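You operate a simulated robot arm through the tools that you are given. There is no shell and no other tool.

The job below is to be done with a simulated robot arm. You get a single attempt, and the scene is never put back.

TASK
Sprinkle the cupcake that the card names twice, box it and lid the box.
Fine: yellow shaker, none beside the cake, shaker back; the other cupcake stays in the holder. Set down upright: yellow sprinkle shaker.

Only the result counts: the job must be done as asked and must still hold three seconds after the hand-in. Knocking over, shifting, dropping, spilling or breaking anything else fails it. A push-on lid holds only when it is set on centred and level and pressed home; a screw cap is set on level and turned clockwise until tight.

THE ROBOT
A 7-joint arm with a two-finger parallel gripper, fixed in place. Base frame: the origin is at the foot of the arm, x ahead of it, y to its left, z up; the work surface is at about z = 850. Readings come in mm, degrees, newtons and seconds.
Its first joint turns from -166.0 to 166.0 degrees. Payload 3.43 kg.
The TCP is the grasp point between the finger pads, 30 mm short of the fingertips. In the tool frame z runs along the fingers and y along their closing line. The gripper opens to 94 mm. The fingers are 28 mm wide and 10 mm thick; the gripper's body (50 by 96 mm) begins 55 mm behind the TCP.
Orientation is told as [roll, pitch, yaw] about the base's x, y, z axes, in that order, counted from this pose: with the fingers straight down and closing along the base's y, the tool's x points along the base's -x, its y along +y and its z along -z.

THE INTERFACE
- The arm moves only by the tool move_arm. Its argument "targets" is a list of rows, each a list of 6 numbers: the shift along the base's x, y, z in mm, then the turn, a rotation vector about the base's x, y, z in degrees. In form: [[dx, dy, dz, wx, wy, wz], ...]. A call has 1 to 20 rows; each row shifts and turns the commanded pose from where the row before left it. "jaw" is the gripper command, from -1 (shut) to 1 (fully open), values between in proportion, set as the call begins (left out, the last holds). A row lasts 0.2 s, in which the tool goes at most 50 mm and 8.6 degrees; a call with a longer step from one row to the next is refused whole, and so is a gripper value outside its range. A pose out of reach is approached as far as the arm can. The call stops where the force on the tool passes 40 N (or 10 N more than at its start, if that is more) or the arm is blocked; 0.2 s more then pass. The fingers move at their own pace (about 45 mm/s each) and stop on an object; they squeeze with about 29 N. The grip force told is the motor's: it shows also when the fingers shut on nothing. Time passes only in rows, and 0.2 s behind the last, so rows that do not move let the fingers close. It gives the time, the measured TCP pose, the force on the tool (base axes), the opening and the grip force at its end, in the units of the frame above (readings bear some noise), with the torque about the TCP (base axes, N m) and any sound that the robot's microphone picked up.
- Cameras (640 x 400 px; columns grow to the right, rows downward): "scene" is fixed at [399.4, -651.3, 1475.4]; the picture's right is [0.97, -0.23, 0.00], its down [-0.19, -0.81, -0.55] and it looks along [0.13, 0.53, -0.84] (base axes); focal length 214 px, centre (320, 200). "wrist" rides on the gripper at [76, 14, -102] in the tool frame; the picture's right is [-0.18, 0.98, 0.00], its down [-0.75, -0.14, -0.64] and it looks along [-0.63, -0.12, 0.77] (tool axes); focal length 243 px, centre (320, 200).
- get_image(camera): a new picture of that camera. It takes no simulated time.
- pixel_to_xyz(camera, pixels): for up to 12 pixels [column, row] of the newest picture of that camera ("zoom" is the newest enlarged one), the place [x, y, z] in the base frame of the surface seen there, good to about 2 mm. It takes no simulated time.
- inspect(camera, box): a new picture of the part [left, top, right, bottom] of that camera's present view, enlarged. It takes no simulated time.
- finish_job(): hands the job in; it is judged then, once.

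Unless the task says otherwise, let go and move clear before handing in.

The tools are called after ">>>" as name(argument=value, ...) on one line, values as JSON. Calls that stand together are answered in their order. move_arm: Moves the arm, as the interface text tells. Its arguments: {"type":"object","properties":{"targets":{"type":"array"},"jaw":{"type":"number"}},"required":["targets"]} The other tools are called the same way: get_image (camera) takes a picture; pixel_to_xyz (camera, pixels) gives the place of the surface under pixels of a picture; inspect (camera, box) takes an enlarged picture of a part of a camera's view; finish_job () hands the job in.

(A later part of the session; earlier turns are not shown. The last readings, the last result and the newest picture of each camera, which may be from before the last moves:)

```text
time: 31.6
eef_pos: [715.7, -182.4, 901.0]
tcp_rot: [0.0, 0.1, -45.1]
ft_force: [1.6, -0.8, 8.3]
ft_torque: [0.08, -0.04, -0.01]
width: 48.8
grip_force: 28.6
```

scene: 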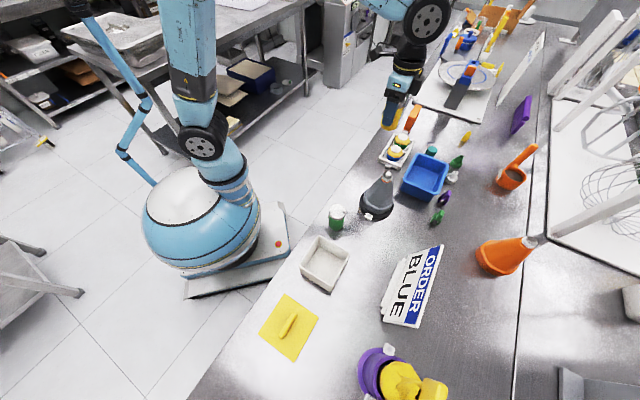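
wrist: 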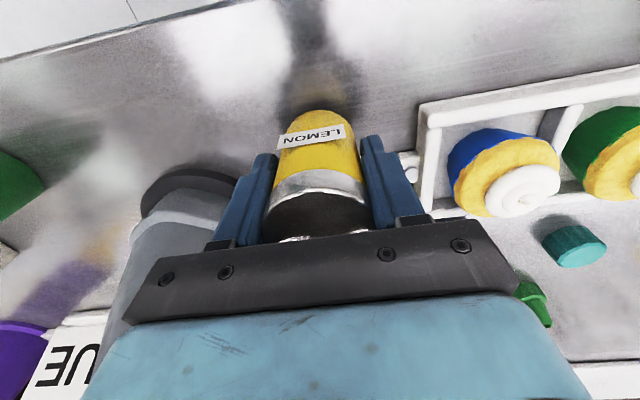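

The shaker touches the table (8 N upward). I'll open the fingers modestly to release it.

>>> move_arm(targets=[[0, 0, 0.5, 0, 0, 0], [0, 0, 0, 0, 0, 0], [0, 0, 0, 0, 0, 0]], jaw=0.35)

>>> get_image(camera="wrist")

```text
time: 32.4
eef_pos: [715.8, -182.9, 901.5]
tcp_rot: [-0.1, 0.2, -45.0]
ft_force: [-1.0, -0.3, 0.6]
ft_torque: [0.0, 0.01, 0.0]
width: 63.8
grip_force: 0.1
```

```text
taken
```

wrist: 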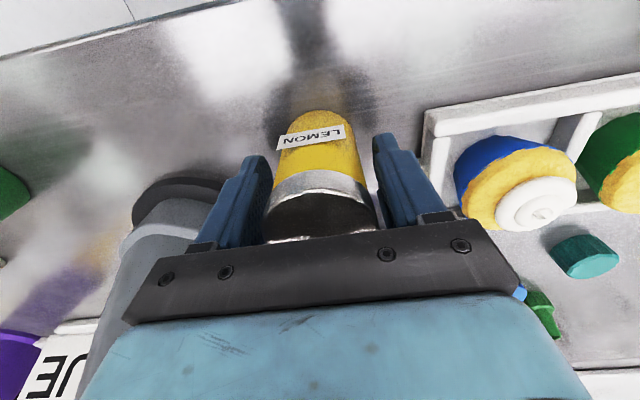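

The shaker stands free at (716,-183). I'll rise straight up until the fingertips clear its cap.

>>> move_arm(targets=[[0, 0, 20, 0, 0, 0], [0, 0, 30, 0, 0, 0], [0, 0, 40, 0, 0, 0], [0, 0, 40, 0, 0, 0], [0, 0, 20, 0, 0, 0]])

>>> get_image(camera="wrist")

>>> inspect(camera="wrist", box=[260, 40, 380, 200])

```text
time: 33.6
eef_pos: [714.4, -182.1, 1052.0]
tcp_rot: [-0.2, 0.2, -45.0]
ft_force: [-0.4, 0.1, 0.5]
ft_torque: [-0.02, -0.01, 0.0]
width: 63.4
grip_force: 0.0
```

```text
taken
```

wrist: 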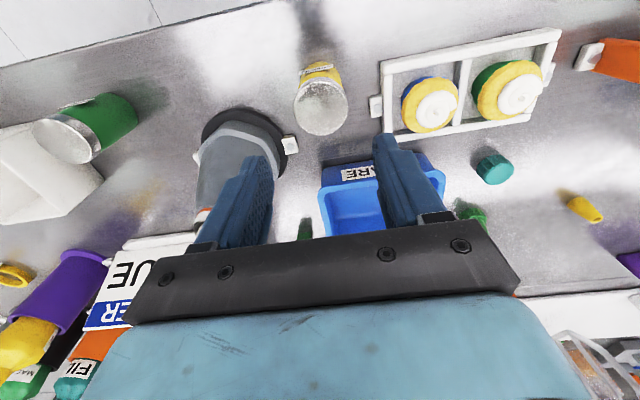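

```text
2.50 times, centred on (320, 120) of wrist
```

zoom: 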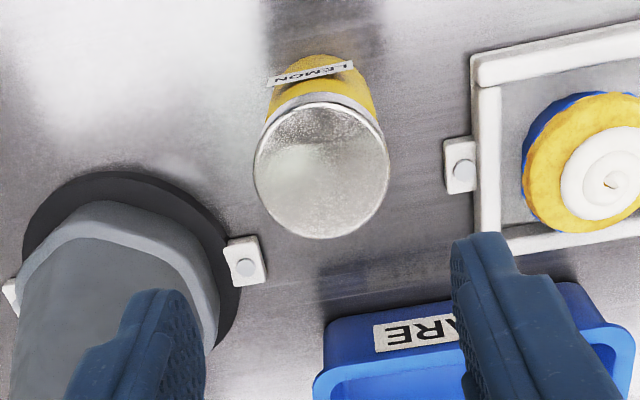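

The shaker stands upright at zoom (320,170) between the cone's clamp (246,260) and the holder's clamp (460,165). I'll measure these for the tilted approach.

>>> pixel_to_xyz(camera="zoom", pixels=[[258, 170], [387, 172], [320, 108], [322, 235], [322, 172], [447, 165], [460, 165], [475, 190], [265, 270], [330, 325], [580, 290], [315, 75]])

```text
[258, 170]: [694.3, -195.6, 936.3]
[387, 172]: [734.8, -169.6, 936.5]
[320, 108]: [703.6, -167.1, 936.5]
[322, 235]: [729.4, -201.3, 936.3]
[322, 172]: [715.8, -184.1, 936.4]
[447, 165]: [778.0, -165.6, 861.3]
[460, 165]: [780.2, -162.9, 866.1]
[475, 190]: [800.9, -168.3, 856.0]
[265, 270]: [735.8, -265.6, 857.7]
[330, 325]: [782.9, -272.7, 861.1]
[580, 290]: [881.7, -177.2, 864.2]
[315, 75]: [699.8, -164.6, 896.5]
```

The shaker's axis is at (715.7,-183.4) with its top level at 936.4, so it stands upright. I'll tilt the tool 60° forward while backing away towards the robot, still high.

>>> move_arm(targets=[[-6.7, 6.7, 0, -5.303, -5.303, 0], [-6.7, 6.7, 0, -5.303, -5.303, 0], [-6.7, 6.7, 0, -5.303, -5.303, 0], [-6.7, 6.7, 0, -5.303, -5.303, 0], [-6.7, 6.7, 0, -5.303, -5.303, 0], [-6.7, 6.7, 0, -5.303, -5.303, 0], [-6.7, 6.7, 0, -5.303, -5.303, 0], [-6.7, 6.7, 0, -5.303, -5.303, 0]], jaw=0.33)

>>> inspect(camera="scene", box=[200, 0, 440, 220])

```text
time: 35.4
eef_pos: [662.0, -129.3, 1050.8]
tcp_rot: [0.1, -59.8, -45.1]
ft_force: [0.4, -0.4, 0.7]
ft_torque: [0.05, -0.03, 0.0]
width: 62.4
grip_force: 0.0
```

```text
1.82 times, centred on (320, 110) of scene
```

zoom: 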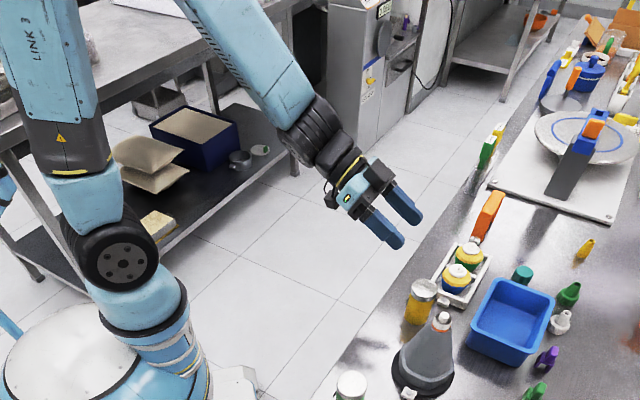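

The tool is tilted 60° and clear of the shaker. I'll lower it to the pre-grasp height, 90 mm back along the approach line.

>>> move_arm(targets=[[-1, 0.7, -40, 0, 0, 0], [0, 0, -40, 0, 0, 0], [0, 0, -40, 0, 0, 0]])

>>> inspect(camera="scene", box=[300, 60, 460, 220])

>>> get_image(camera="wrist")

```text
time: 36.2
eef_pos: [660.7, -128.4, 931.4]
tcp_rot: [0.1, -59.8, -45.4]
ft_force: [-0.5, -0.4, 0.6]
ft_torque: [0.01, -0.02, 0.02]
width: 62.5
grip_force: 0.0
```

```text
2.50 times, centred on (380, 140) of scene
```

zoom: 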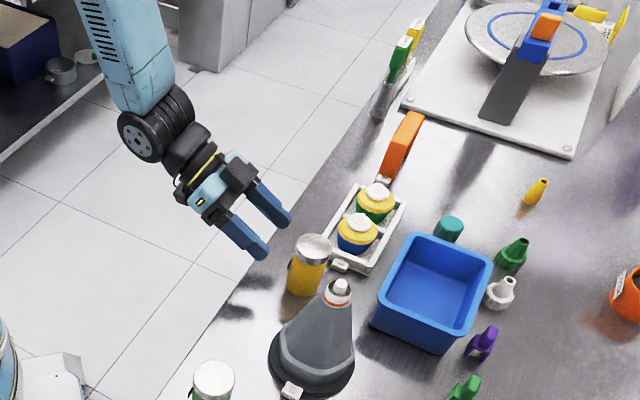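

```text
taken
```

wrist: 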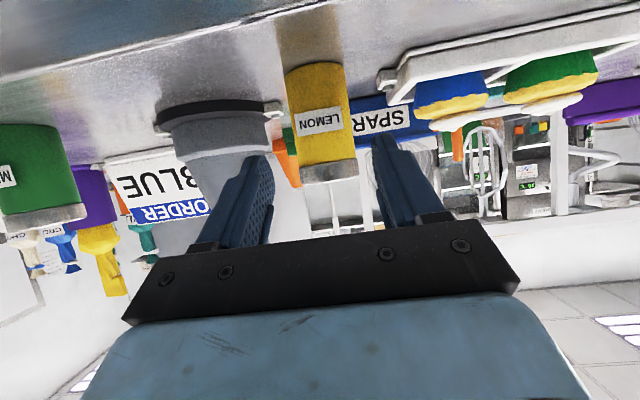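

The shaker is centred between the open fingers in the wrist view (columns 285–355). I'll advance along the tool axis most of the way and check.

>>> move_arm(targets=[[11, -11, -9.1, 0, 0, 0], [11, -11, -9.1, 0, 0, 0], [11, -11, -9.1, 0, 0, 0]])

>>> inspect(camera="scene", box=[330, 90, 430, 200])

>>> get_image(camera="wrist")

```text
time: 37.0
eef_pos: [694.9, -161.6, 903.3]
tcp_rot: [-0.1, -59.7, -45.1]
ft_force: [0.3, -0.8, 0.1]
ft_torque: [0.01, 0.01, -0.02]
width: 62.5
grip_force: 0.0
```

```text
3.64 times, centred on (380, 145) of scene
```

zoom: 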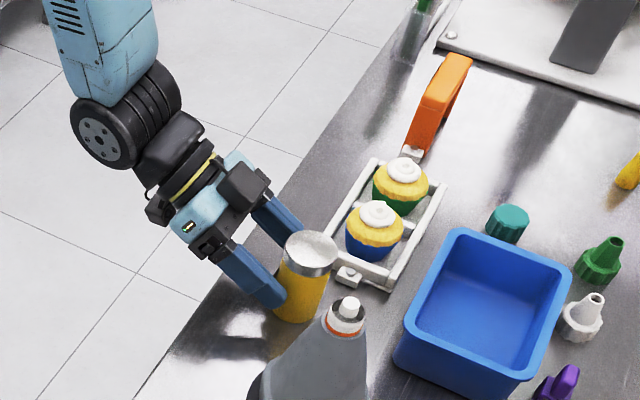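

```text
taken
```

wrist: 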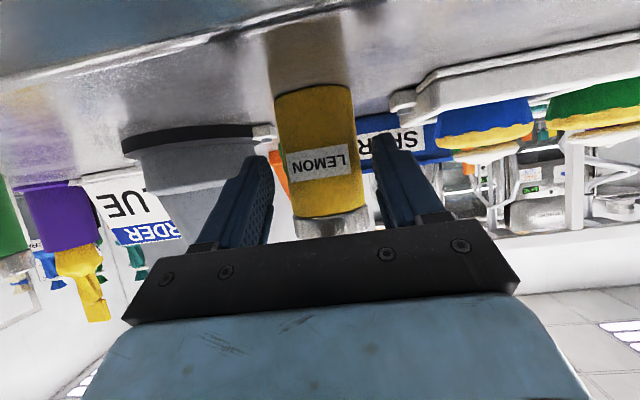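

The approach is centred and clear. I'll advance the last 28 mm to the grasp point at (715.7,-183.4,886).

>>> move_arm(targets=[[6.9, -7.1, -5.7, 0, 0, 0], [6.9, -7.1, -5.7, 0, 0, 0], [6.9, -7.1, -5.6, 0, 0, 0], [0, 0, 0, 0, 0, 0]])

>>> inspect(camera="scene", box=[330, 90, 430, 200])

>>> get_image(camera="wrist")

```text
time: 38.0
eef_pos: [713.8, -184.4, 886.3]
tcp_rot: [0.0, -59.9, -45.1]
ft_force: [0.3, -1.0, -0.3]
ft_torque: [0.04, 0.02, 0.0]
width: 62.7
grip_force: 0.1
```

```text
3.64 times, centred on (380, 145) of scene
```

zoom: 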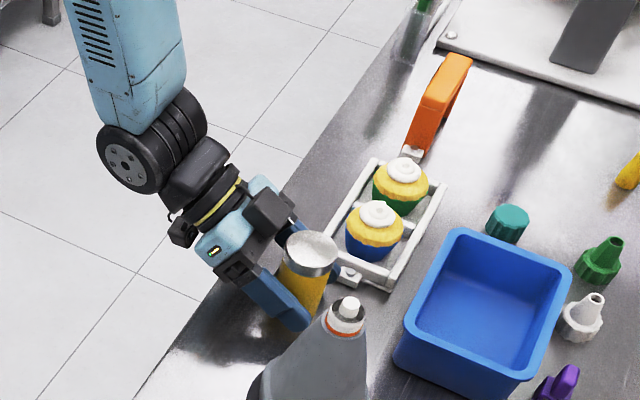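

```text
taken
```

wrist: 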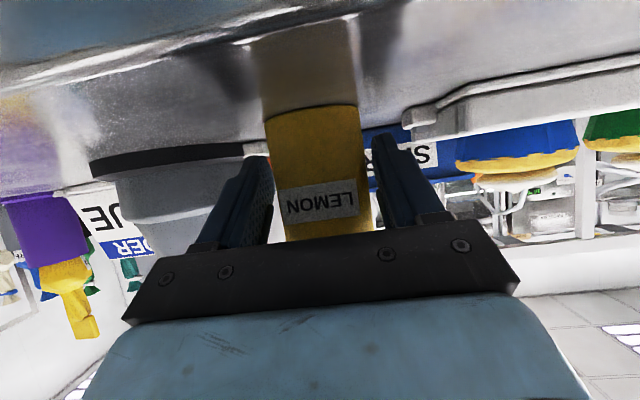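

The shaker body is between the pads. I'll close the gripper on it.

>>> move_arm(targets=[[0, 0, 0, 0, 0, 0], [0, 0, 0, 0, 0, 0], [0, 0, 0, 0, 0, 0], [0, 0, 0, 0, 0, 0], [0, 0, 0, 0, 0, 0]], jaw=-1)

>>> inspect(camera="scene", box=[330, 90, 430, 200])

>>> get_image(camera="wrist")

```text
time: 39.2
eef_pos: [714.0, -183.1, 886.2]
tcp_rot: [0.0, -59.8, -45.1]
ft_force: [0.1, 0.9, 0.6]
ft_torque: [0.01, 0.01, 0.02]
width: 51.2
grip_force: 29.6
```

```text
3.64 times, centred on (380, 145) of scene
```

zoom: 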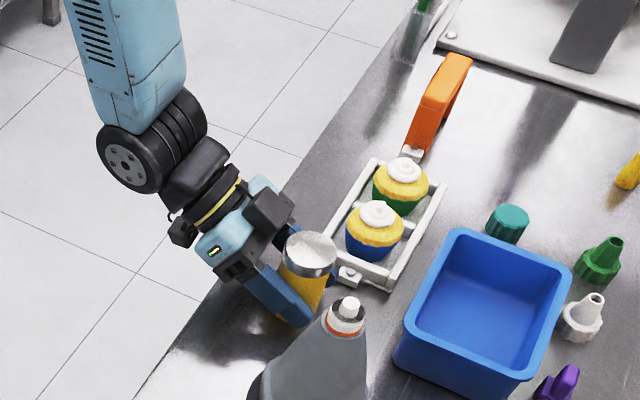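

```text
taken
```

wrist: 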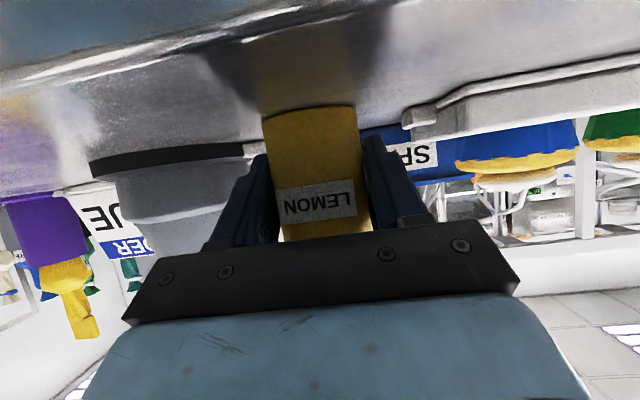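

The grip holds at 51 mm with 30 N. I'll lift the shaker straight up and check that it stays upright in the fingers.

>>> move_arm(targets=[[0, 0, 10, 0, 0, 0], [0, 0, 20, 0, 0, 0], [0, 0, 30, 0, 0, 0], [0, 0, 40, 0, 0, 0], [0, 0, 40, 0, 0, 0], [0, 0, 20, 0, 0, 0]])

>>> inspect(camera="scene", box=[300, 30, 440, 200])

>>> get_image(camera="wrist")

```text
time: 40.6
eef_pos: [714.2, -182.9, 1045.4]
tcp_rot: [-0.1, -59.6, -45.0]
ft_force: [0.8, 0.7, -0.9]
ft_torque: [-0.03, 0.02, 0.01]
width: 51.2
grip_force: 29.2
```

```text
2.35 times, centred on (370, 115) of scene
```

zoom: 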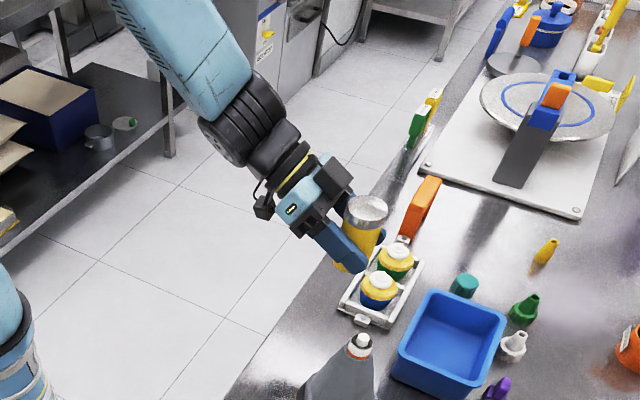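

```text
taken
```

wrist: 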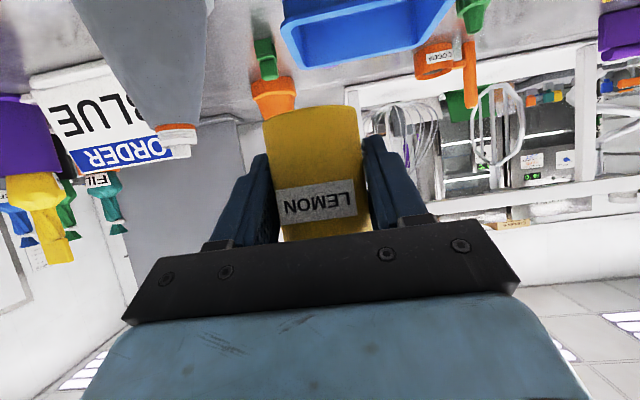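

The shaker is held upright at z=1045. I'll pitch the tool up by 40° here (its axis 10° above horizontal, the shaker leaning back 40°), raising it a little.

>>> move_arm(targets=[[0, 0, 7, -5.657, -5.657, 0], [0, 0, 7, -5.657, -5.657, 0], [0, 0, 7, -5.657, -5.657, 0], [0, 0, 7, -5.657, -5.657, 0], [0, 0, 7, -5.657, -5.657, 0]])

>>> inspect(camera="scene", box=[260, 0, 440, 200])

```text
time: 41.8
eef_pos: [715.3, -182.7, 1082.5]
tcp_rot: [179.4, -80.2, 135.6]
ft_force: [-0.5, -0.5, -0.4]
ft_torque: [0.02, 0.08, 0.02]
width: 51.1
grip_force: 28.7
```

```text
2.00 times, centred on (350, 100) of scene
```

zoom: 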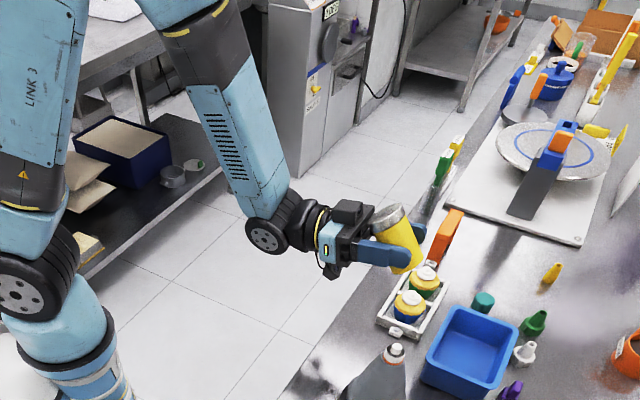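

The pitch went as planned, and the shaker leans back over the palm with no sprinkles loose. Next I'll roll part of the way while moving over the cake, keeping high.

>>> move_arm(targets=[[9.2, 0.6, -2.7, -5.22, 5.22, -1.3], [9.2, 0.6, -2.7, -5.22, 5.22, -1.3], [9.2, 0.6, -2.7, -5.22, 5.22, -1.3], [9.2, 0.6, -2.7, -5.22, 5.22, -1.3], [9.2, 0.6, -2.7, -5.22, 5.22, -1.3]])

>>> inspect(camera="scene", box=[260, 0, 440, 200])

```text
time: 43.0
eef_pos: [760.5, -179.8, 1069.2]
tcp_rot: [-106.0, -51.4, 57.3]
ft_force: [-0.2, 0.6, -1.2]
ft_torque: [0.02, -0.01, 0.03]
width: 51.2
grip_force: 29.1
```

```text
2.00 times, centred on (350, 100) of scene
```

zoom: 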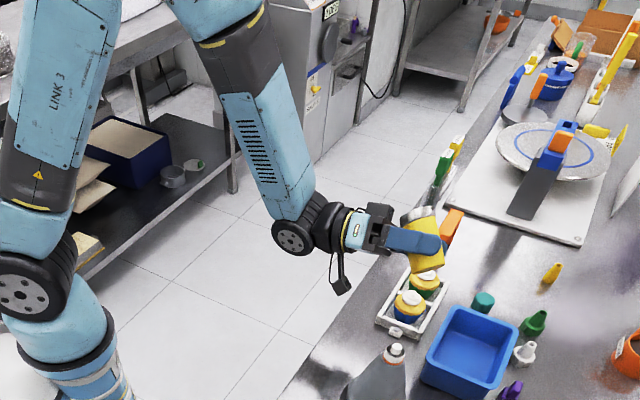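

The roll proceeds smoothly, and the wrist camera bracket swings clear at zoom (340,275). I'll do the next five steps.

>>> move_arm(targets=[[9.2, 0.6, -2.7, -5.22, 5.22, -1.3], [9.2, 0.6, -2.7, -5.22, 5.22, -1.3], [9.2, 0.6, -2.7, -5.22, 5.22, -1.3], [9.2, 0.6, -2.7, -5.22, 5.22, -1.3], [9.2, 0.6, -2.7, -5.22, 5.22, -1.3]])

>>> inspect(camera="scene", box=[260, 0, 440, 200])

>>> get_image(camera="wrist")

```text
time: 44.2
eef_pos: [806.5, -177.6, 1053.9]
tcp_rot: [-100.3, -14.8, 47.6]
ft_force: [1.3, 0.5, -1.9]
ft_torque: [0.04, 0.02, 0.0]
width: 51.5
grip_force: 28.9
```

```text
2.00 times, centred on (350, 100) of scene
```

zoom: 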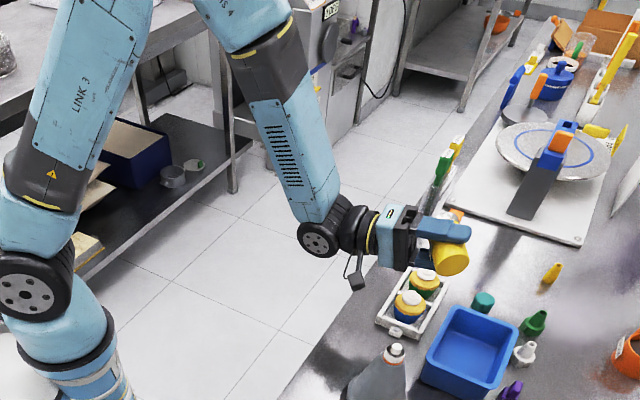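

```text
taken
```

wrist: 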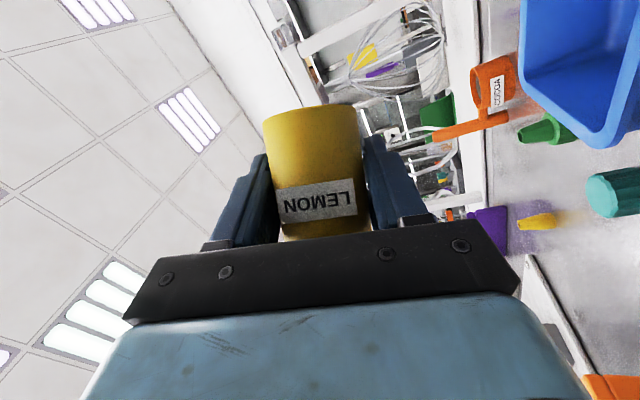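

The shaker is on its side with its mouth over the blue cake line, at TCP (806,-178,1054). Before lowering I'll check how low the wrist joint hangs.

>>> get_image(camera="scene")

>>> pixel_to_xyz(camera="scene", pixels=[[350, 118], [348, 124], [353, 125], [370, 125], [372, 132], [378, 140], [388, 120], [395, 133], [420, 130], [433, 125], [420, 137], [340, 120]])

```text
taken
```

scene: 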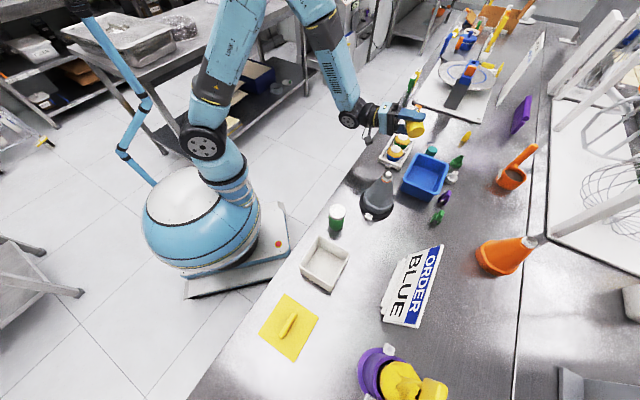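

```text
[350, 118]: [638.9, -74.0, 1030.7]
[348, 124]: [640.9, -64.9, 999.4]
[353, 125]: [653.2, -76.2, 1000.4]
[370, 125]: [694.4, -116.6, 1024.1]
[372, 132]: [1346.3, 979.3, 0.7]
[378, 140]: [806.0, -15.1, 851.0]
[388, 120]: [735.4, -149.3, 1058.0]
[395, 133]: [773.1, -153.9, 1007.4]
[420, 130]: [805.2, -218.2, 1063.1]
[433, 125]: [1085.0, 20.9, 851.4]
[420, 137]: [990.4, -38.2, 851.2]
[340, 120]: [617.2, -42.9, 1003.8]
```

The wrist joint hangs about 60–75 mm below the TCP but sits beyond the table's edge, so it's clear. I'll lower the shaker by 92 mm.

>>> move_arm(targets=[[0, 0, -23, 0, 0, 0], [0, 0, -23, 0, 0, 0], [0, 0, -23, 0, 0, 0], [0, 0, -23, 0, 0, 0]])

>>> inspect(camera="scene", box=[340, 80, 460, 200])

>>> get_image(camera="wrist")

```text
time: 45.2
eef_pos: [806.5, -177.7, 961.9]
tcp_rot: [-100.4, -14.9, 47.5]
ft_force: [-0.5, 1.1, -1.1]
ft_torque: [0.0, 0.04, 0.01]
width: 51.1
grip_force: 29.0
```

```text
3.33 times, centred on (400, 140) of scene
```

zoom: 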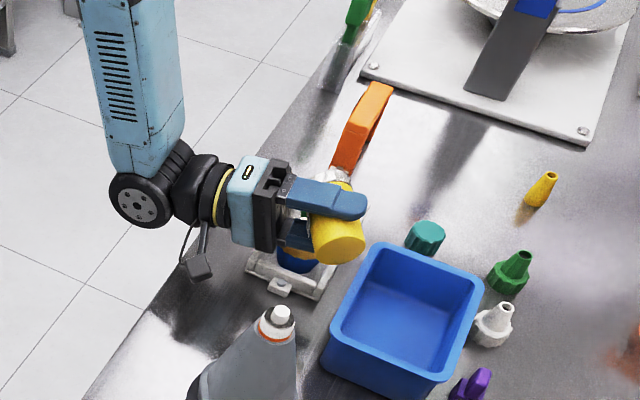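

```text
taken
```

wrist: 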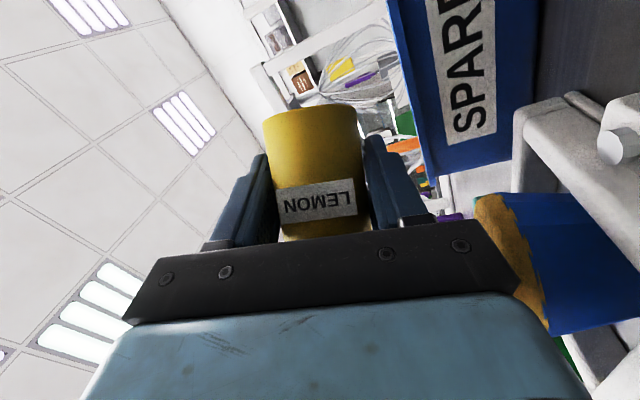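

The shaker is on its side with nothing spilled. I'll continue the roll slowly, moving the TCP so the mouth stays fixed over the blue cake's centre.

>>> move_arm(targets=[[-1.09, -0.13, 3.86, -3.657, 3.657, -0.914], [-0.83, 0.14, 3.91, -3.657, 3.657, -0.914], [-0.59, 0.4, 3.95, -3.657, 3.657, -0.914], [-0.33, 0.66, 3.94, -3.657, 3.657, -0.914], [-0.06, 0.91, 3.9, -3.657, 3.657, -0.914], [0.2, 1.16, 3.83, -3.657, 3.657, -0.914], [0.46, 1.39, 3.73, -3.657, 3.657, -0.914], [0.72, 1.61, 3.59, -3.657, 3.657, -0.914], [0.97, 1.83, 3.43, -3.657, 3.657, -0.914], [1.22, 2.02, 3.24, -3.657, 3.657, -0.914]])

>>> inspect(camera="scene", box=[340, 80, 460, 200])

>>> get_image(camera="wrist")

```text
time: 47.4
eef_pos: [807.1, -166.9, 999.2]
tcp_rot: [-102.7, 36.9, 37.3]
ft_force: [-0.2, -0.8, -0.2]
ft_torque: [0.0, 0.04, -0.01]
width: 51.0
grip_force: 29.4
```

```text
3.33 times, centred on (400, 140) of scene
```

zoom: 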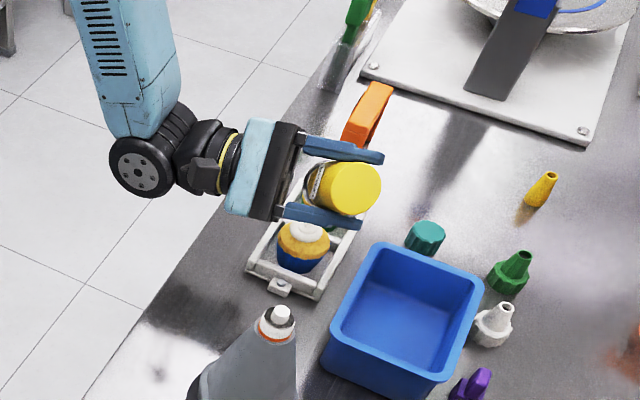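

```text
taken
```

wrist: 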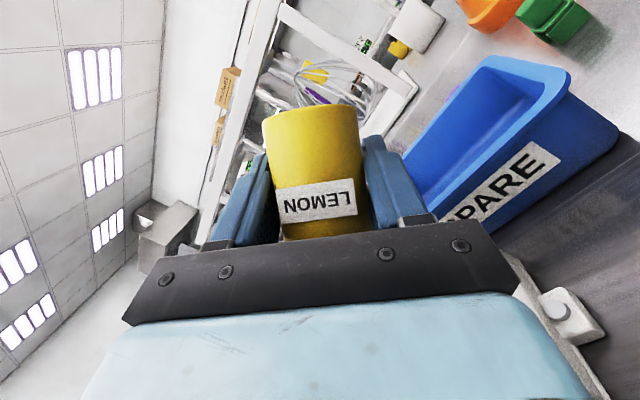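

No sound and nothing has fallen so far. I'll check where the silver cap really is with a measurement at zoom (313,183).

>>> inspect(camera="scene", box=[375, 110, 435, 170])

>>> pixel_to_xyz(camera="zoom", pixels=[[225, 120], [235, 140], [250, 100], [270, 130], [320, 140], [200, 240]])

```text
6.67 times, centred on (405, 140) of scene
```

zoom: 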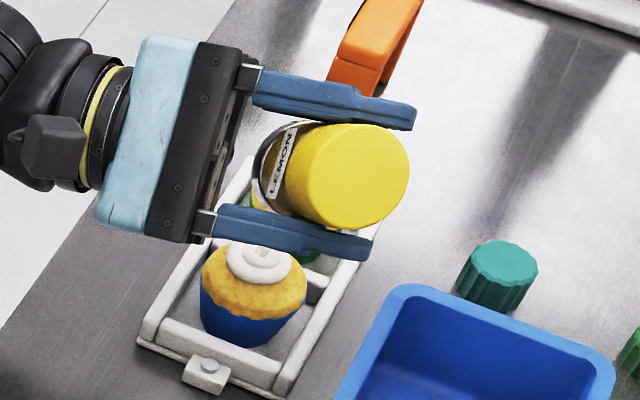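

```text
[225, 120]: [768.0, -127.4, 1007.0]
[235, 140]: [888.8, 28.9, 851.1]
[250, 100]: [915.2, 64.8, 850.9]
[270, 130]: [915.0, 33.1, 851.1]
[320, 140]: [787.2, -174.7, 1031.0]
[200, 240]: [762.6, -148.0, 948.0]
```

>>> pixel_to_xyz(camera="zoom", pixels=[[263, 172], [268, 195], [275, 180], [295, 170], [360, 175], [330, 190], [300, 210], [260, 255], [300, 150]])

```text
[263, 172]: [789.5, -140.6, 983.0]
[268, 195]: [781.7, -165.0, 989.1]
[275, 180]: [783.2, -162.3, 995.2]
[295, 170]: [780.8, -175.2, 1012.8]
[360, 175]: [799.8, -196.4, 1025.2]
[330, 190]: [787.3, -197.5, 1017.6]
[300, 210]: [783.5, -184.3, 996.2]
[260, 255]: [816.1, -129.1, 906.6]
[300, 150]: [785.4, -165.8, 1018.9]
```

The shaker's bottom disc is at (800,-196,1025), exactly as planned, so the mouth is above (817,-130), the cake's centre. I'll continue the slow roll to fully inverted.

>>> move_arm(targets=[[1.45, 2.2, 3.02, -3.657, 3.657, -0.914], [1.67, 2.36, 2.77, -3.657, 3.657, -0.914], [1.88, 2.5, 2.51, -3.657, 3.657, -0.914], [2.06, 2.62, 2.21, -3.657, 3.657, -0.914], [2.24, 2.72, 1.91, -3.657, 3.657, -0.914]])

>>> inspect(camera="scene", box=[375, 110, 435, 170])

>>> get_image(camera="wrist")

```text
time: 48.6
eef_pos: [817.0, -153.8, 1012.4]
tcp_rot: [-112.0, 62.0, 25.3]
ft_force: [-0.3, -0.7, -1.4]
ft_torque: [0.0, 0.02, 0.02]
width: 51.0
grip_force: 28.8
```

```text
6.67 times, centred on (405, 140) of scene
```

zoom: 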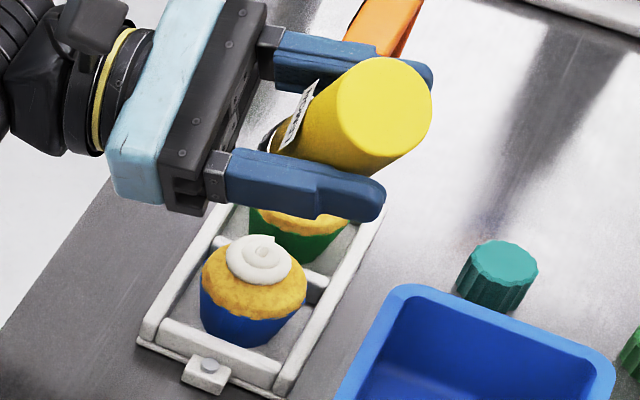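

```text
taken
```

wrist: 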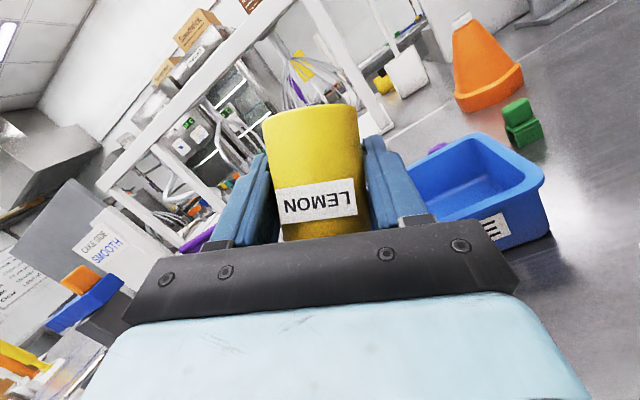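

At about 148° of tilt nothing has come out, so it probably needs shaking. I'll finish the roll while easing the mouth down to about 30 mm above the frosting.

>>> move_arm(targets=[[2.4, 2.79, -2.5, -3.657, 3.657, -0.914], [2.53, 2.84, -3, -3.657, 3.657, -0.914], [2.64, 2.87, -3.5, -3.657, 3.657, -0.914], [2.74, 2.88, -4, -3.657, 3.657, -0.914], [2.81, 2.85, -4, -3.657, 3.657, -0.914], [0, 0, -3.5, 0, 0, 0]])

>>> inspect(camera="scene", box=[375, 110, 435, 170])

>>> get_image(camera="wrist")

```text
time: 50.0
eef_pos: [829.7, -141.2, 992.0]
tcp_rot: [179.5, 79.9, -45.5]
ft_force: [-0.3, 0.1, -1.2]
ft_torque: [-0.04, 0.0, -0.04]
width: 51.6
grip_force: 28.9
```

```text
6.67 times, centred on (405, 140) of scene
```

zoom: 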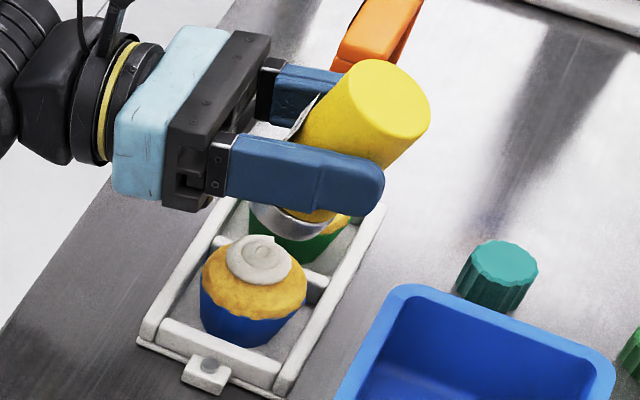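

```text
taken
```

wrist: 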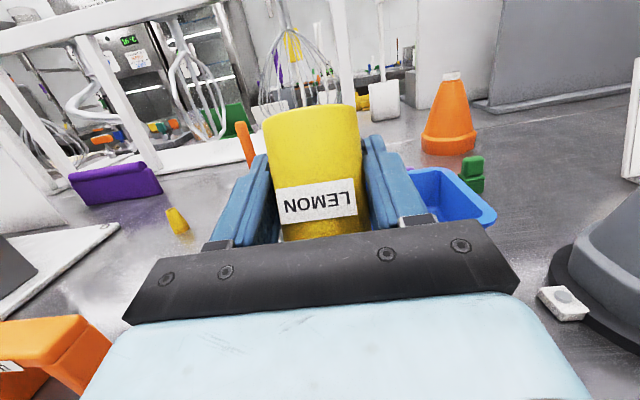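

The shaker is inverted (160°) with its mouth at about (818,-129,945), 33 mm above the frosting, and still nothing has come out. I'll give one small up-down shake and look.

>>> move_arm(targets=[[0, 0, 15, 0, 0, 0], [0, 0, -15, 0, 0, 0], [0, 0, 0, 0, 0, 0]])

>>> inspect(camera="scene", box=[380, 125, 420, 165])

```text
time: 50.8
eef_pos: [828.2, -139.3, 992.2]
tcp_rot: [180.0, 79.9, -45.1]
ft_force: [-0.3, 0.5, -0.2]
ft_torque: [0.0, 0.02, -0.01]
width: 51.4
grip_force: 29.1
```

```text
10.00 times, centred on (400, 145) of scene
```

zoom: 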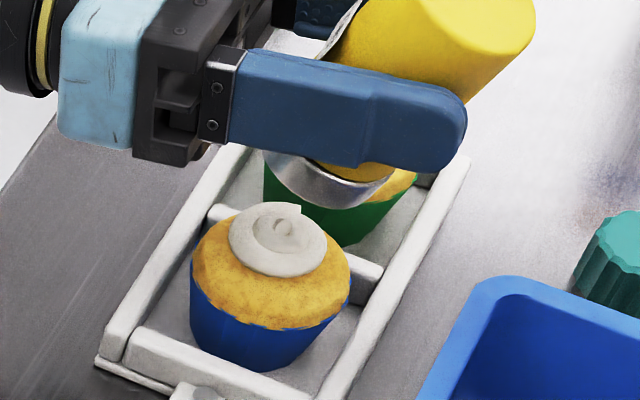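

No sprinkles and no sound after that small shake. I'll try a faster one, 35 mm up and back down, ending at the same height.

>>> move_arm(targets=[[0, 0, 35, 0, 0, 0], [0, 0, -35, 0, 0, 0], [0, 0, 0, 0, 0, 0]])

>>> inspect(camera="scene", box=[380, 125, 420, 165])

```text
time: 51.6
eef_pos: [831.7, -139.4, 991.9]
tcp_rot: [179.9, 79.9, -45.0]
ft_force: [0.2, -0.3, -0.5]
ft_torque: [0.01, -0.01, -0.04]
width: 51.1
grip_force: 28.6
```

```text
10.00 times, centred on (400, 145) of scene
```

zoom: 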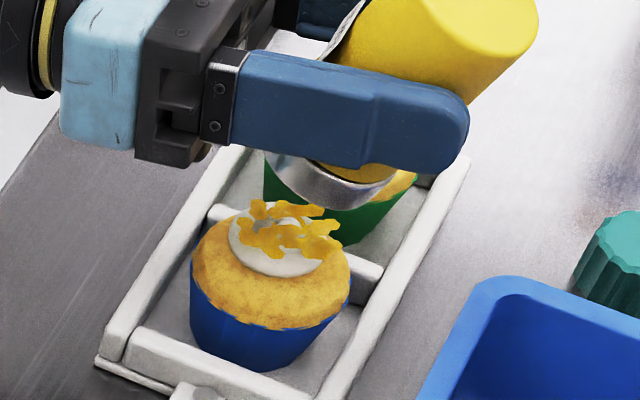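

That faster shake dropped one dose of yellow sprinkles onto the frosting. I'll measure where they landed before the second shake.

>>> pixel_to_xyz(camera="zoom", pixels=[[335, 226], [325, 247], [290, 232], [258, 210], [252, 238], [310, 212], [270, 250], [278, 262], [240, 240], [322, 262]])

>>> inspect(camera="scene", box=[350, 110, 470, 210])

```text
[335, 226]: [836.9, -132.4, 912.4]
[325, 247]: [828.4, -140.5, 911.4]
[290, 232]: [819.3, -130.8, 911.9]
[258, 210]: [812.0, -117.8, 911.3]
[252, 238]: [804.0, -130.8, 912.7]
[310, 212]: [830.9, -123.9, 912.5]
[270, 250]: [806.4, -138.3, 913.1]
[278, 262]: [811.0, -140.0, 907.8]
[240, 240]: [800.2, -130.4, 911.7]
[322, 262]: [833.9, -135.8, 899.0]
```

```text
4.00 times, centred on (410, 160) of scene
```

zoom: 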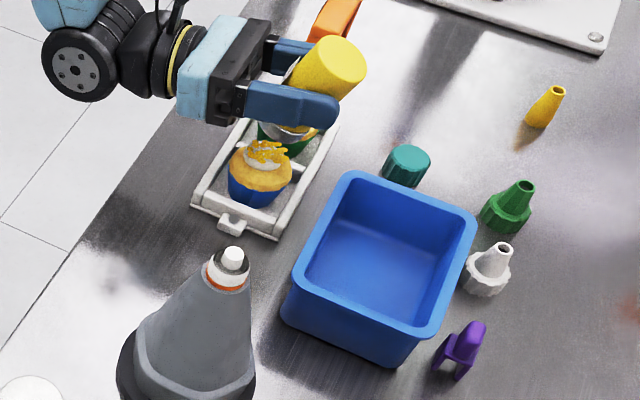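

The dose landed within about 20 mm of the cake's centre, and the holder and table look clean. I'll repeat the same single shake for the second sprinkle.

>>> move_arm(targets=[[0, 0, 35, 0, 0, 0], [0, 0, -35, 0, 0, 0], [0, 0, 0, 0, 0, 0]])

>>> inspect(camera="scene", box=[380, 125, 420, 165])

```text
time: 52.4
eef_pos: [830.6, -139.8, 991.1]
tcp_rot: [179.9, 80.0, -45.0]
ft_force: [0.7, -0.8, -0.9]
ft_torque: [-0.02, 0.02, 0.01]
width: 51.3
grip_force: 28.9
```

```text
10.00 times, centred on (400, 145) of scene
```

zoom: 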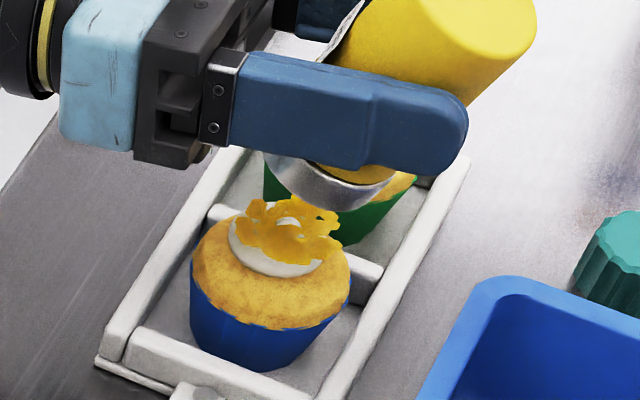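

The second dose is on the frosting too, with nothing beside it. I'll now turn the shaker back slowly along the same path, starting with the first half.

>>> move_arm(targets=[[0, 0, 3.5, 0, 0, 0], [-2.81, -2.85, 4, 3.657, -3.657, 0.914], [-2.74, -2.88, 4, 3.657, -3.657, 0.914], [-2.64, -2.87, 3.5, 3.657, -3.657, 0.914], [-2.53, -2.84, 3, 3.657, -3.657, 0.914], [-2.4, -2.79, 2.5, 3.657, -3.657, 0.914], [-2.24, -2.72, -1.91, 3.657, -3.657, 0.914], [-2.06, -2.62, -2.21, 3.657, -3.657, 0.914], [-1.88, -2.5, -2.51, 3.657, -3.657, 0.914], [-1.67, -2.36, -2.77, 3.657, -3.657, 0.914], [-1.45, -2.2, -3.02, 3.657, -3.657, 0.914], [-1.22, -2.02, -3.24, 3.657, -3.657, 0.914], [-0.97, -1.83, -3.43, 3.657, -3.657, 0.914], [-0.72, -1.61, -3.59, 3.657, -3.657, 0.914], [-0.46, -1.39, -3.73, 3.657, -3.657, 0.914], [-0.2, -1.16, -3.83, 3.657, -3.657, 0.914], [0.06, -0.91, -3.9, 3.657, -3.657, 0.914], [0.33, -0.66, -3.94, 3.657, -3.657, 0.914], [0.59, -0.4, -3.95, 3.657, -3.657, 0.914], [0.83, -0.14, -3.91, 3.657, -3.657, 0.914]])

>>> inspect(camera="scene", box=[350, 100, 450, 200])

```text
time: 56.6
eef_pos: [805.7, -176.6, 966.2]
tcp_rot: [-100.1, -9.8, 46.6]
ft_force: [0.0, -0.3, -1.5]
ft_torque: [-0.01, 0.0, -0.02]
width: 51.3
grip_force: 29.5
```

```text
4.00 times, centred on (400, 150) of scene
```

zoom: 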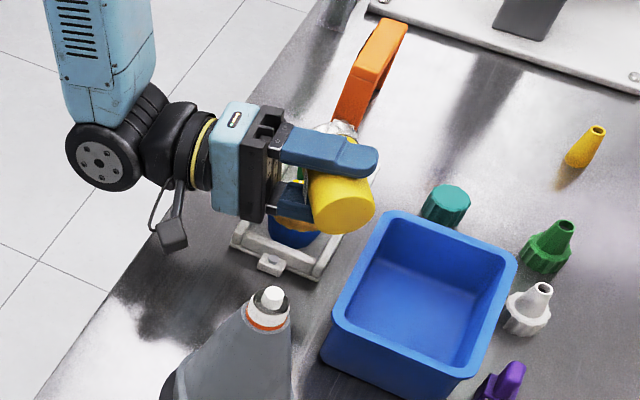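

The shaker is back on its side, almost past level, and nothing has fallen. I'll finish this part and raise it slowly.

>>> move_arm(targets=[[1.09, 0.13, -3.0, 3.657, -3.657, 0.914], [0, 0, 8, 0, 0, 0], [0, 0, 10, 0, 0, 0], [0, 0, 10, 0, 0, 0], [0, 0, 10, 0, 0, 0], [0, 0, 10, 0, 0, 0], [0, 0, 10, 0, 0, 0], [0, 0, 10, 0, 0, 0], [0, 0, 10, 0, 0, 0], [0, 0, 10, 0, 0, 0], [0, 0, 4, 0, 0, 0]])

>>> inspect(camera="scene", box=[350, 100, 450, 200])

```text
time: 59.0
eef_pos: [807.2, -176.6, 1055.3]
tcp_rot: [-100.3, -14.9, 47.6]
ft_force: [0.0, -0.4, -0.2]
ft_torque: [0.03, 0.01, 0.0]
width: 51.4
grip_force: 29.3
```

```text
4.00 times, centred on (400, 150) of scene
```

zoom: 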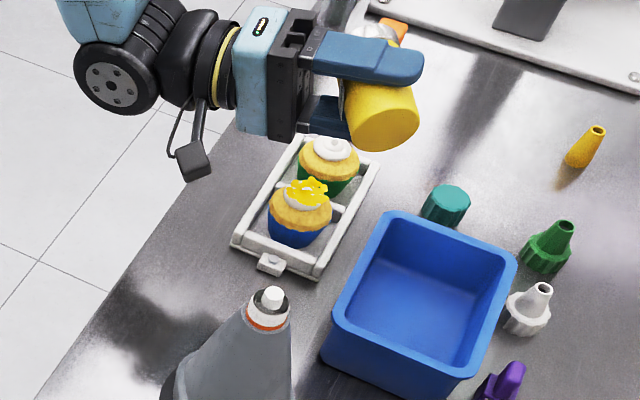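

The blue cake carries the yellow sprinkles, and the holder, the other cake and the table are clean. I'll roll the shaker back upright at this height.

>>> move_arm(targets=[[-9.2, -0.6, 2.7, 5.22, -5.22, 1.3], [-9.2, -0.6, 2.7, 5.22, -5.22, 1.3], [-9.2, -0.6, 2.7, 5.22, -5.22, 1.3], [-9.2, -0.6, 2.7, 5.22, -5.22, 1.3], [-9.2, -0.6, 2.7, 5.22, -5.22, 1.3], [-9.2, -0.6, 2.7, 5.22, -5.22, 1.3], [-9.2, -0.6, 2.7, 5.22, -5.22, 1.3], [-9.2, -0.6, 2.7, 5.22, -5.22, 1.3], [-9.2, -0.6, 2.7, 5.22, -5.22, 1.3], [-9.2, -0.6, 2.7, 5.22, -5.22, 1.3]])

>>> inspect(camera="scene", box=[340, 80, 460, 200])

```text
time: 61.2
eef_pos: [714.5, -181.8, 1082.4]
tcp_rot: [179.1, -80.1, 135.9]
ft_force: [0.1, 0.3, -1.2]
ft_torque: [-0.01, 0.0, -0.05]
width: 51.3
grip_force: 29.0
```

```text
3.33 times, centred on (400, 140) of scene
```

zoom: 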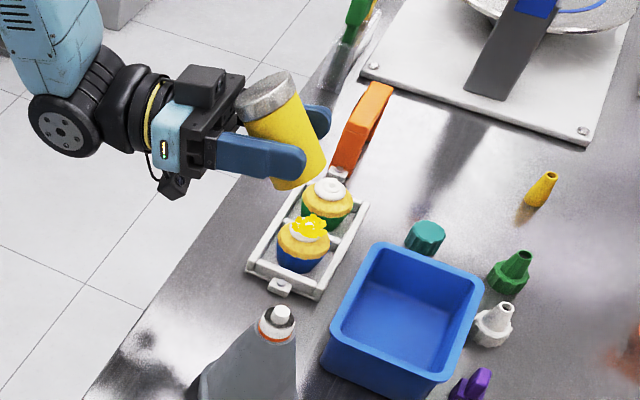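

The shaker leans back 40° over the palm again. I'll pitch the tool down so the shaker stands upright, then check.

>>> move_arm(targets=[[0, 0, -7, 5.657, 5.657, 0], [0, 0, -7, 5.657, 5.657, 0], [0, 0, -7, 5.657, 5.657, 0], [0, 0, -7, 5.657, 5.657, 0], [0, 0, -7, 5.657, 5.657, 0], [0, 0, 0, 0, 0, 0]])

>>> inspect(camera="scene", box=[340, 80, 460, 200])

>>> get_image(camera="wrist")

```text
time: 62.6
eef_pos: [715.3, -183.2, 1047.1]
tcp_rot: [0.1, -59.7, -45.1]
ft_force: [-0.2, 0.3, -1.1]
ft_torque: [-0.01, 0.0, -0.01]
width: 51.3
grip_force: 28.8
```

```text
3.33 times, centred on (400, 140) of scene
```

zoom: 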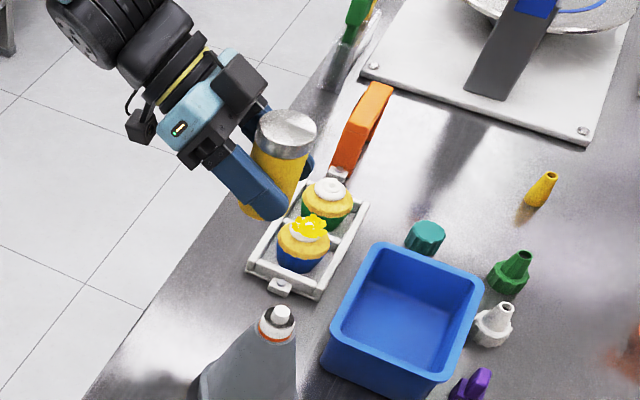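

```text
taken
```

wrist: 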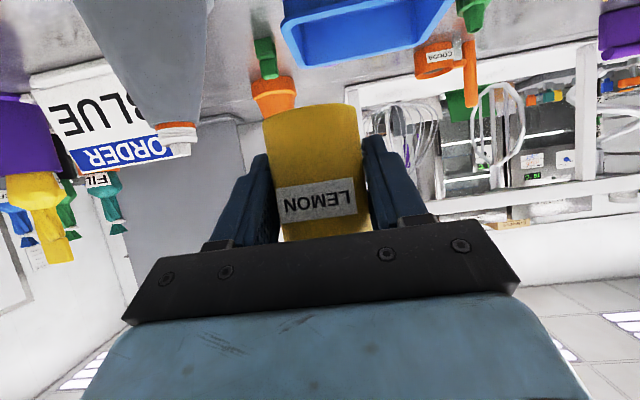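

The wrist view matches the one from right after the grasp, so the shaker hasn't slipped. I'll lower it back to the spot at (715,-183).

>>> move_arm(targets=[[0, 0, -35, 0, 0, 0], [0, 0, -35, 0, 0, 0], [0, 0, -35, 0, 0, 0], [0, 0, -30, 0, 0, 0], [0, 0, -12, 0, 0, 0], [0, 0, -8, 0, 0, 0], [0, 0, -3, 0, 0, 0], [0, 0, 0, 0, 0, 0]])

```text
time: 64.4
eef_pos: [714.2, -182.3, 889.2]
tcp_rot: [0.0, -59.7, -45.1]
ft_force: [-0.3, 0.0, -0.1]
ft_torque: [0.01, 0.05, 0.01]
width: 51.3
grip_force: 28.9
```

>>> move_arm(targets=[[0, 0, -1.5, 0, 0, 0], [0, 0, -0.7, 0, 0, 0], [0, 0, -0.5, 0, 0, 0], [0, 0, 0, 0, 0, 0]])

```text
time: 65.4
eef_pos: [714.8, -182.9, 887.4]
tcp_rot: [0.0, -59.8, -45.2]
ft_force: [-1.0, -0.6, 4.3]
ft_torque: [-0.1, 0.0, -0.02]
width: 51.3
grip_force: 29.4
```

The shaker touches the table with about 4 N. I'll press a hair more and release it.

>>> move_arm(targets=[[0, 0, -0.3, 0, 0, 0], [0, 0, 0, 0, 0, 0]])

>>> move_arm(targets=[[0, 0, 0, 0, 0, 0], [0, 0, 0, 0, 0, 0], [0, 0, 0, 0, 0, 0]], jaw=0.33)

>>> get_image(camera="wrist")

>>> inspect(camera="scene", box=[330, 90, 430, 200])

```text
time: 66.0
eef_pos: [715.0, -183.2, 887.3]
tcp_rot: [0.2, -59.8, -45.3]
ft_force: [1.2, -0.5, 12.0]
ft_torque: [-0.03, -0.05, 0.0]
width: 51.3
grip_force: 28.9
```

```text
time: 66.8
eef_pos: [715.0, -184.2, 886.4]
tcp_rot: [0.0, -59.8, -45.1]
ft_force: [0.4, 0.3, 0.2]
ft_torque: [0.02, -0.04, 0.0]
width: 62.5
grip_force: 0.0
```

```text
taken
```

wrist: 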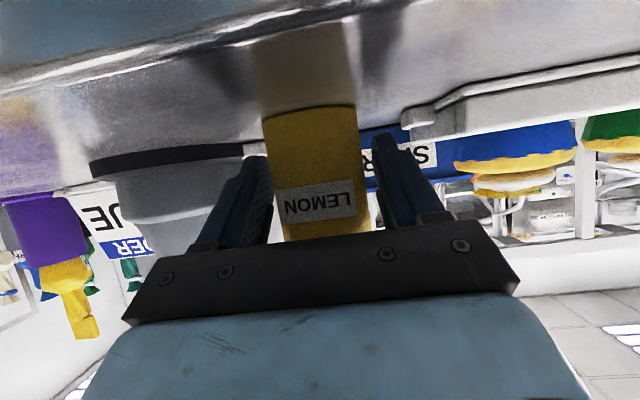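

```text
3.64 times, centred on (380, 145) of scene
```

zoom: 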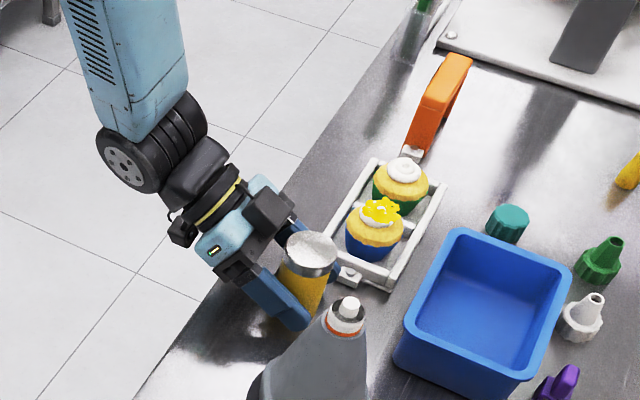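

The shaker stands released and upright. I'll back straight out along the tool axis.

>>> move_arm(targets=[[-8, 8, 6.5, 0, 0, 0], [-12, 12, 9.8, 0, 0, 0], [-12, 12, 9.8, 0, 0, 0], [-12, 12, 9.8, 0, 0, 0], [-12, 12, 9.8, 0, 0, 0]])

>>> inspect(camera="scene", box=[330, 90, 430, 200])

```text
time: 68.0
eef_pos: [658.4, -125.0, 933.5]
tcp_rot: [0.0, -59.7, -45.1]
ft_force: [0.2, 0.1, -0.6]
ft_torque: [0.01, 0.0, -0.04]
width: 62.5
grip_force: 0.1
```

```text
3.64 times, centred on (380, 145) of scene
```

zoom: 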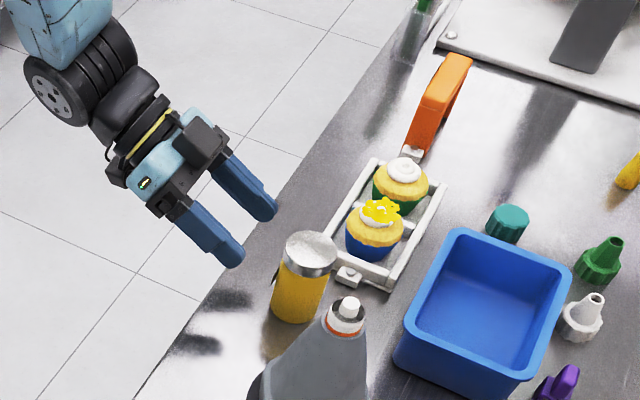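

The shaker stands alone and upright. I'll rise, then bring the tool vertical again above it.

>>> move_arm(targets=[[0, 0, 40, 0, 0, 0], [0, 0, 40, 0, 0, 0], [0, 0, 40, 0, 0, 0], [7.1, -7.2, 0, 5.303, 5.303, 0], [7.1, -7.2, 0, 5.303, 5.303, 0], [7.1, -7.2, 0, 5.303, 5.303, 0], [7.1, -7.2, 0, 5.303, 5.303, 0], [7.1, -7.2, 0, 5.303, 5.303, 0], [7.1, -7.2, 0, 5.303, 5.303, 0], [7.1, -7.2, 0, 5.303, 5.303, 0], [7.1, -7.2, 0, 5.303, 5.303, 0], [0, 0, 0, 0, 0, 0]], jaw=0.5)

>>> inspect(camera="wrist", box=[260, 40, 380, 200])

```text
time: 70.6
eef_pos: [716.6, -184.5, 1052.8]
tcp_rot: [-0.2, 0.2, -45.1]
ft_force: [-0.2, -0.1, -0.2]
ft_torque: [-0.03, 0.01, 0.0]
width: 70.5
grip_force: 0.1
```

```text
2.50 times, centred on (320, 120) of wrist
```

zoom: 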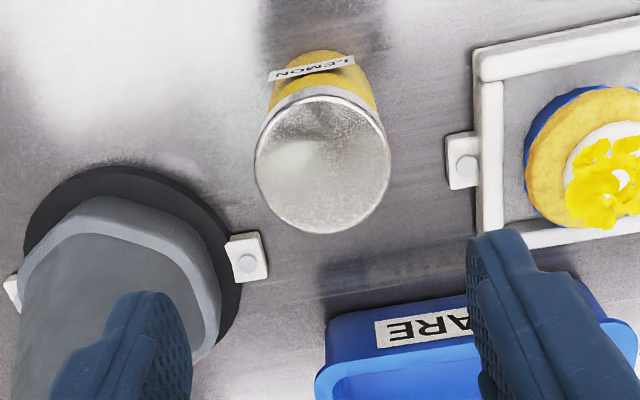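

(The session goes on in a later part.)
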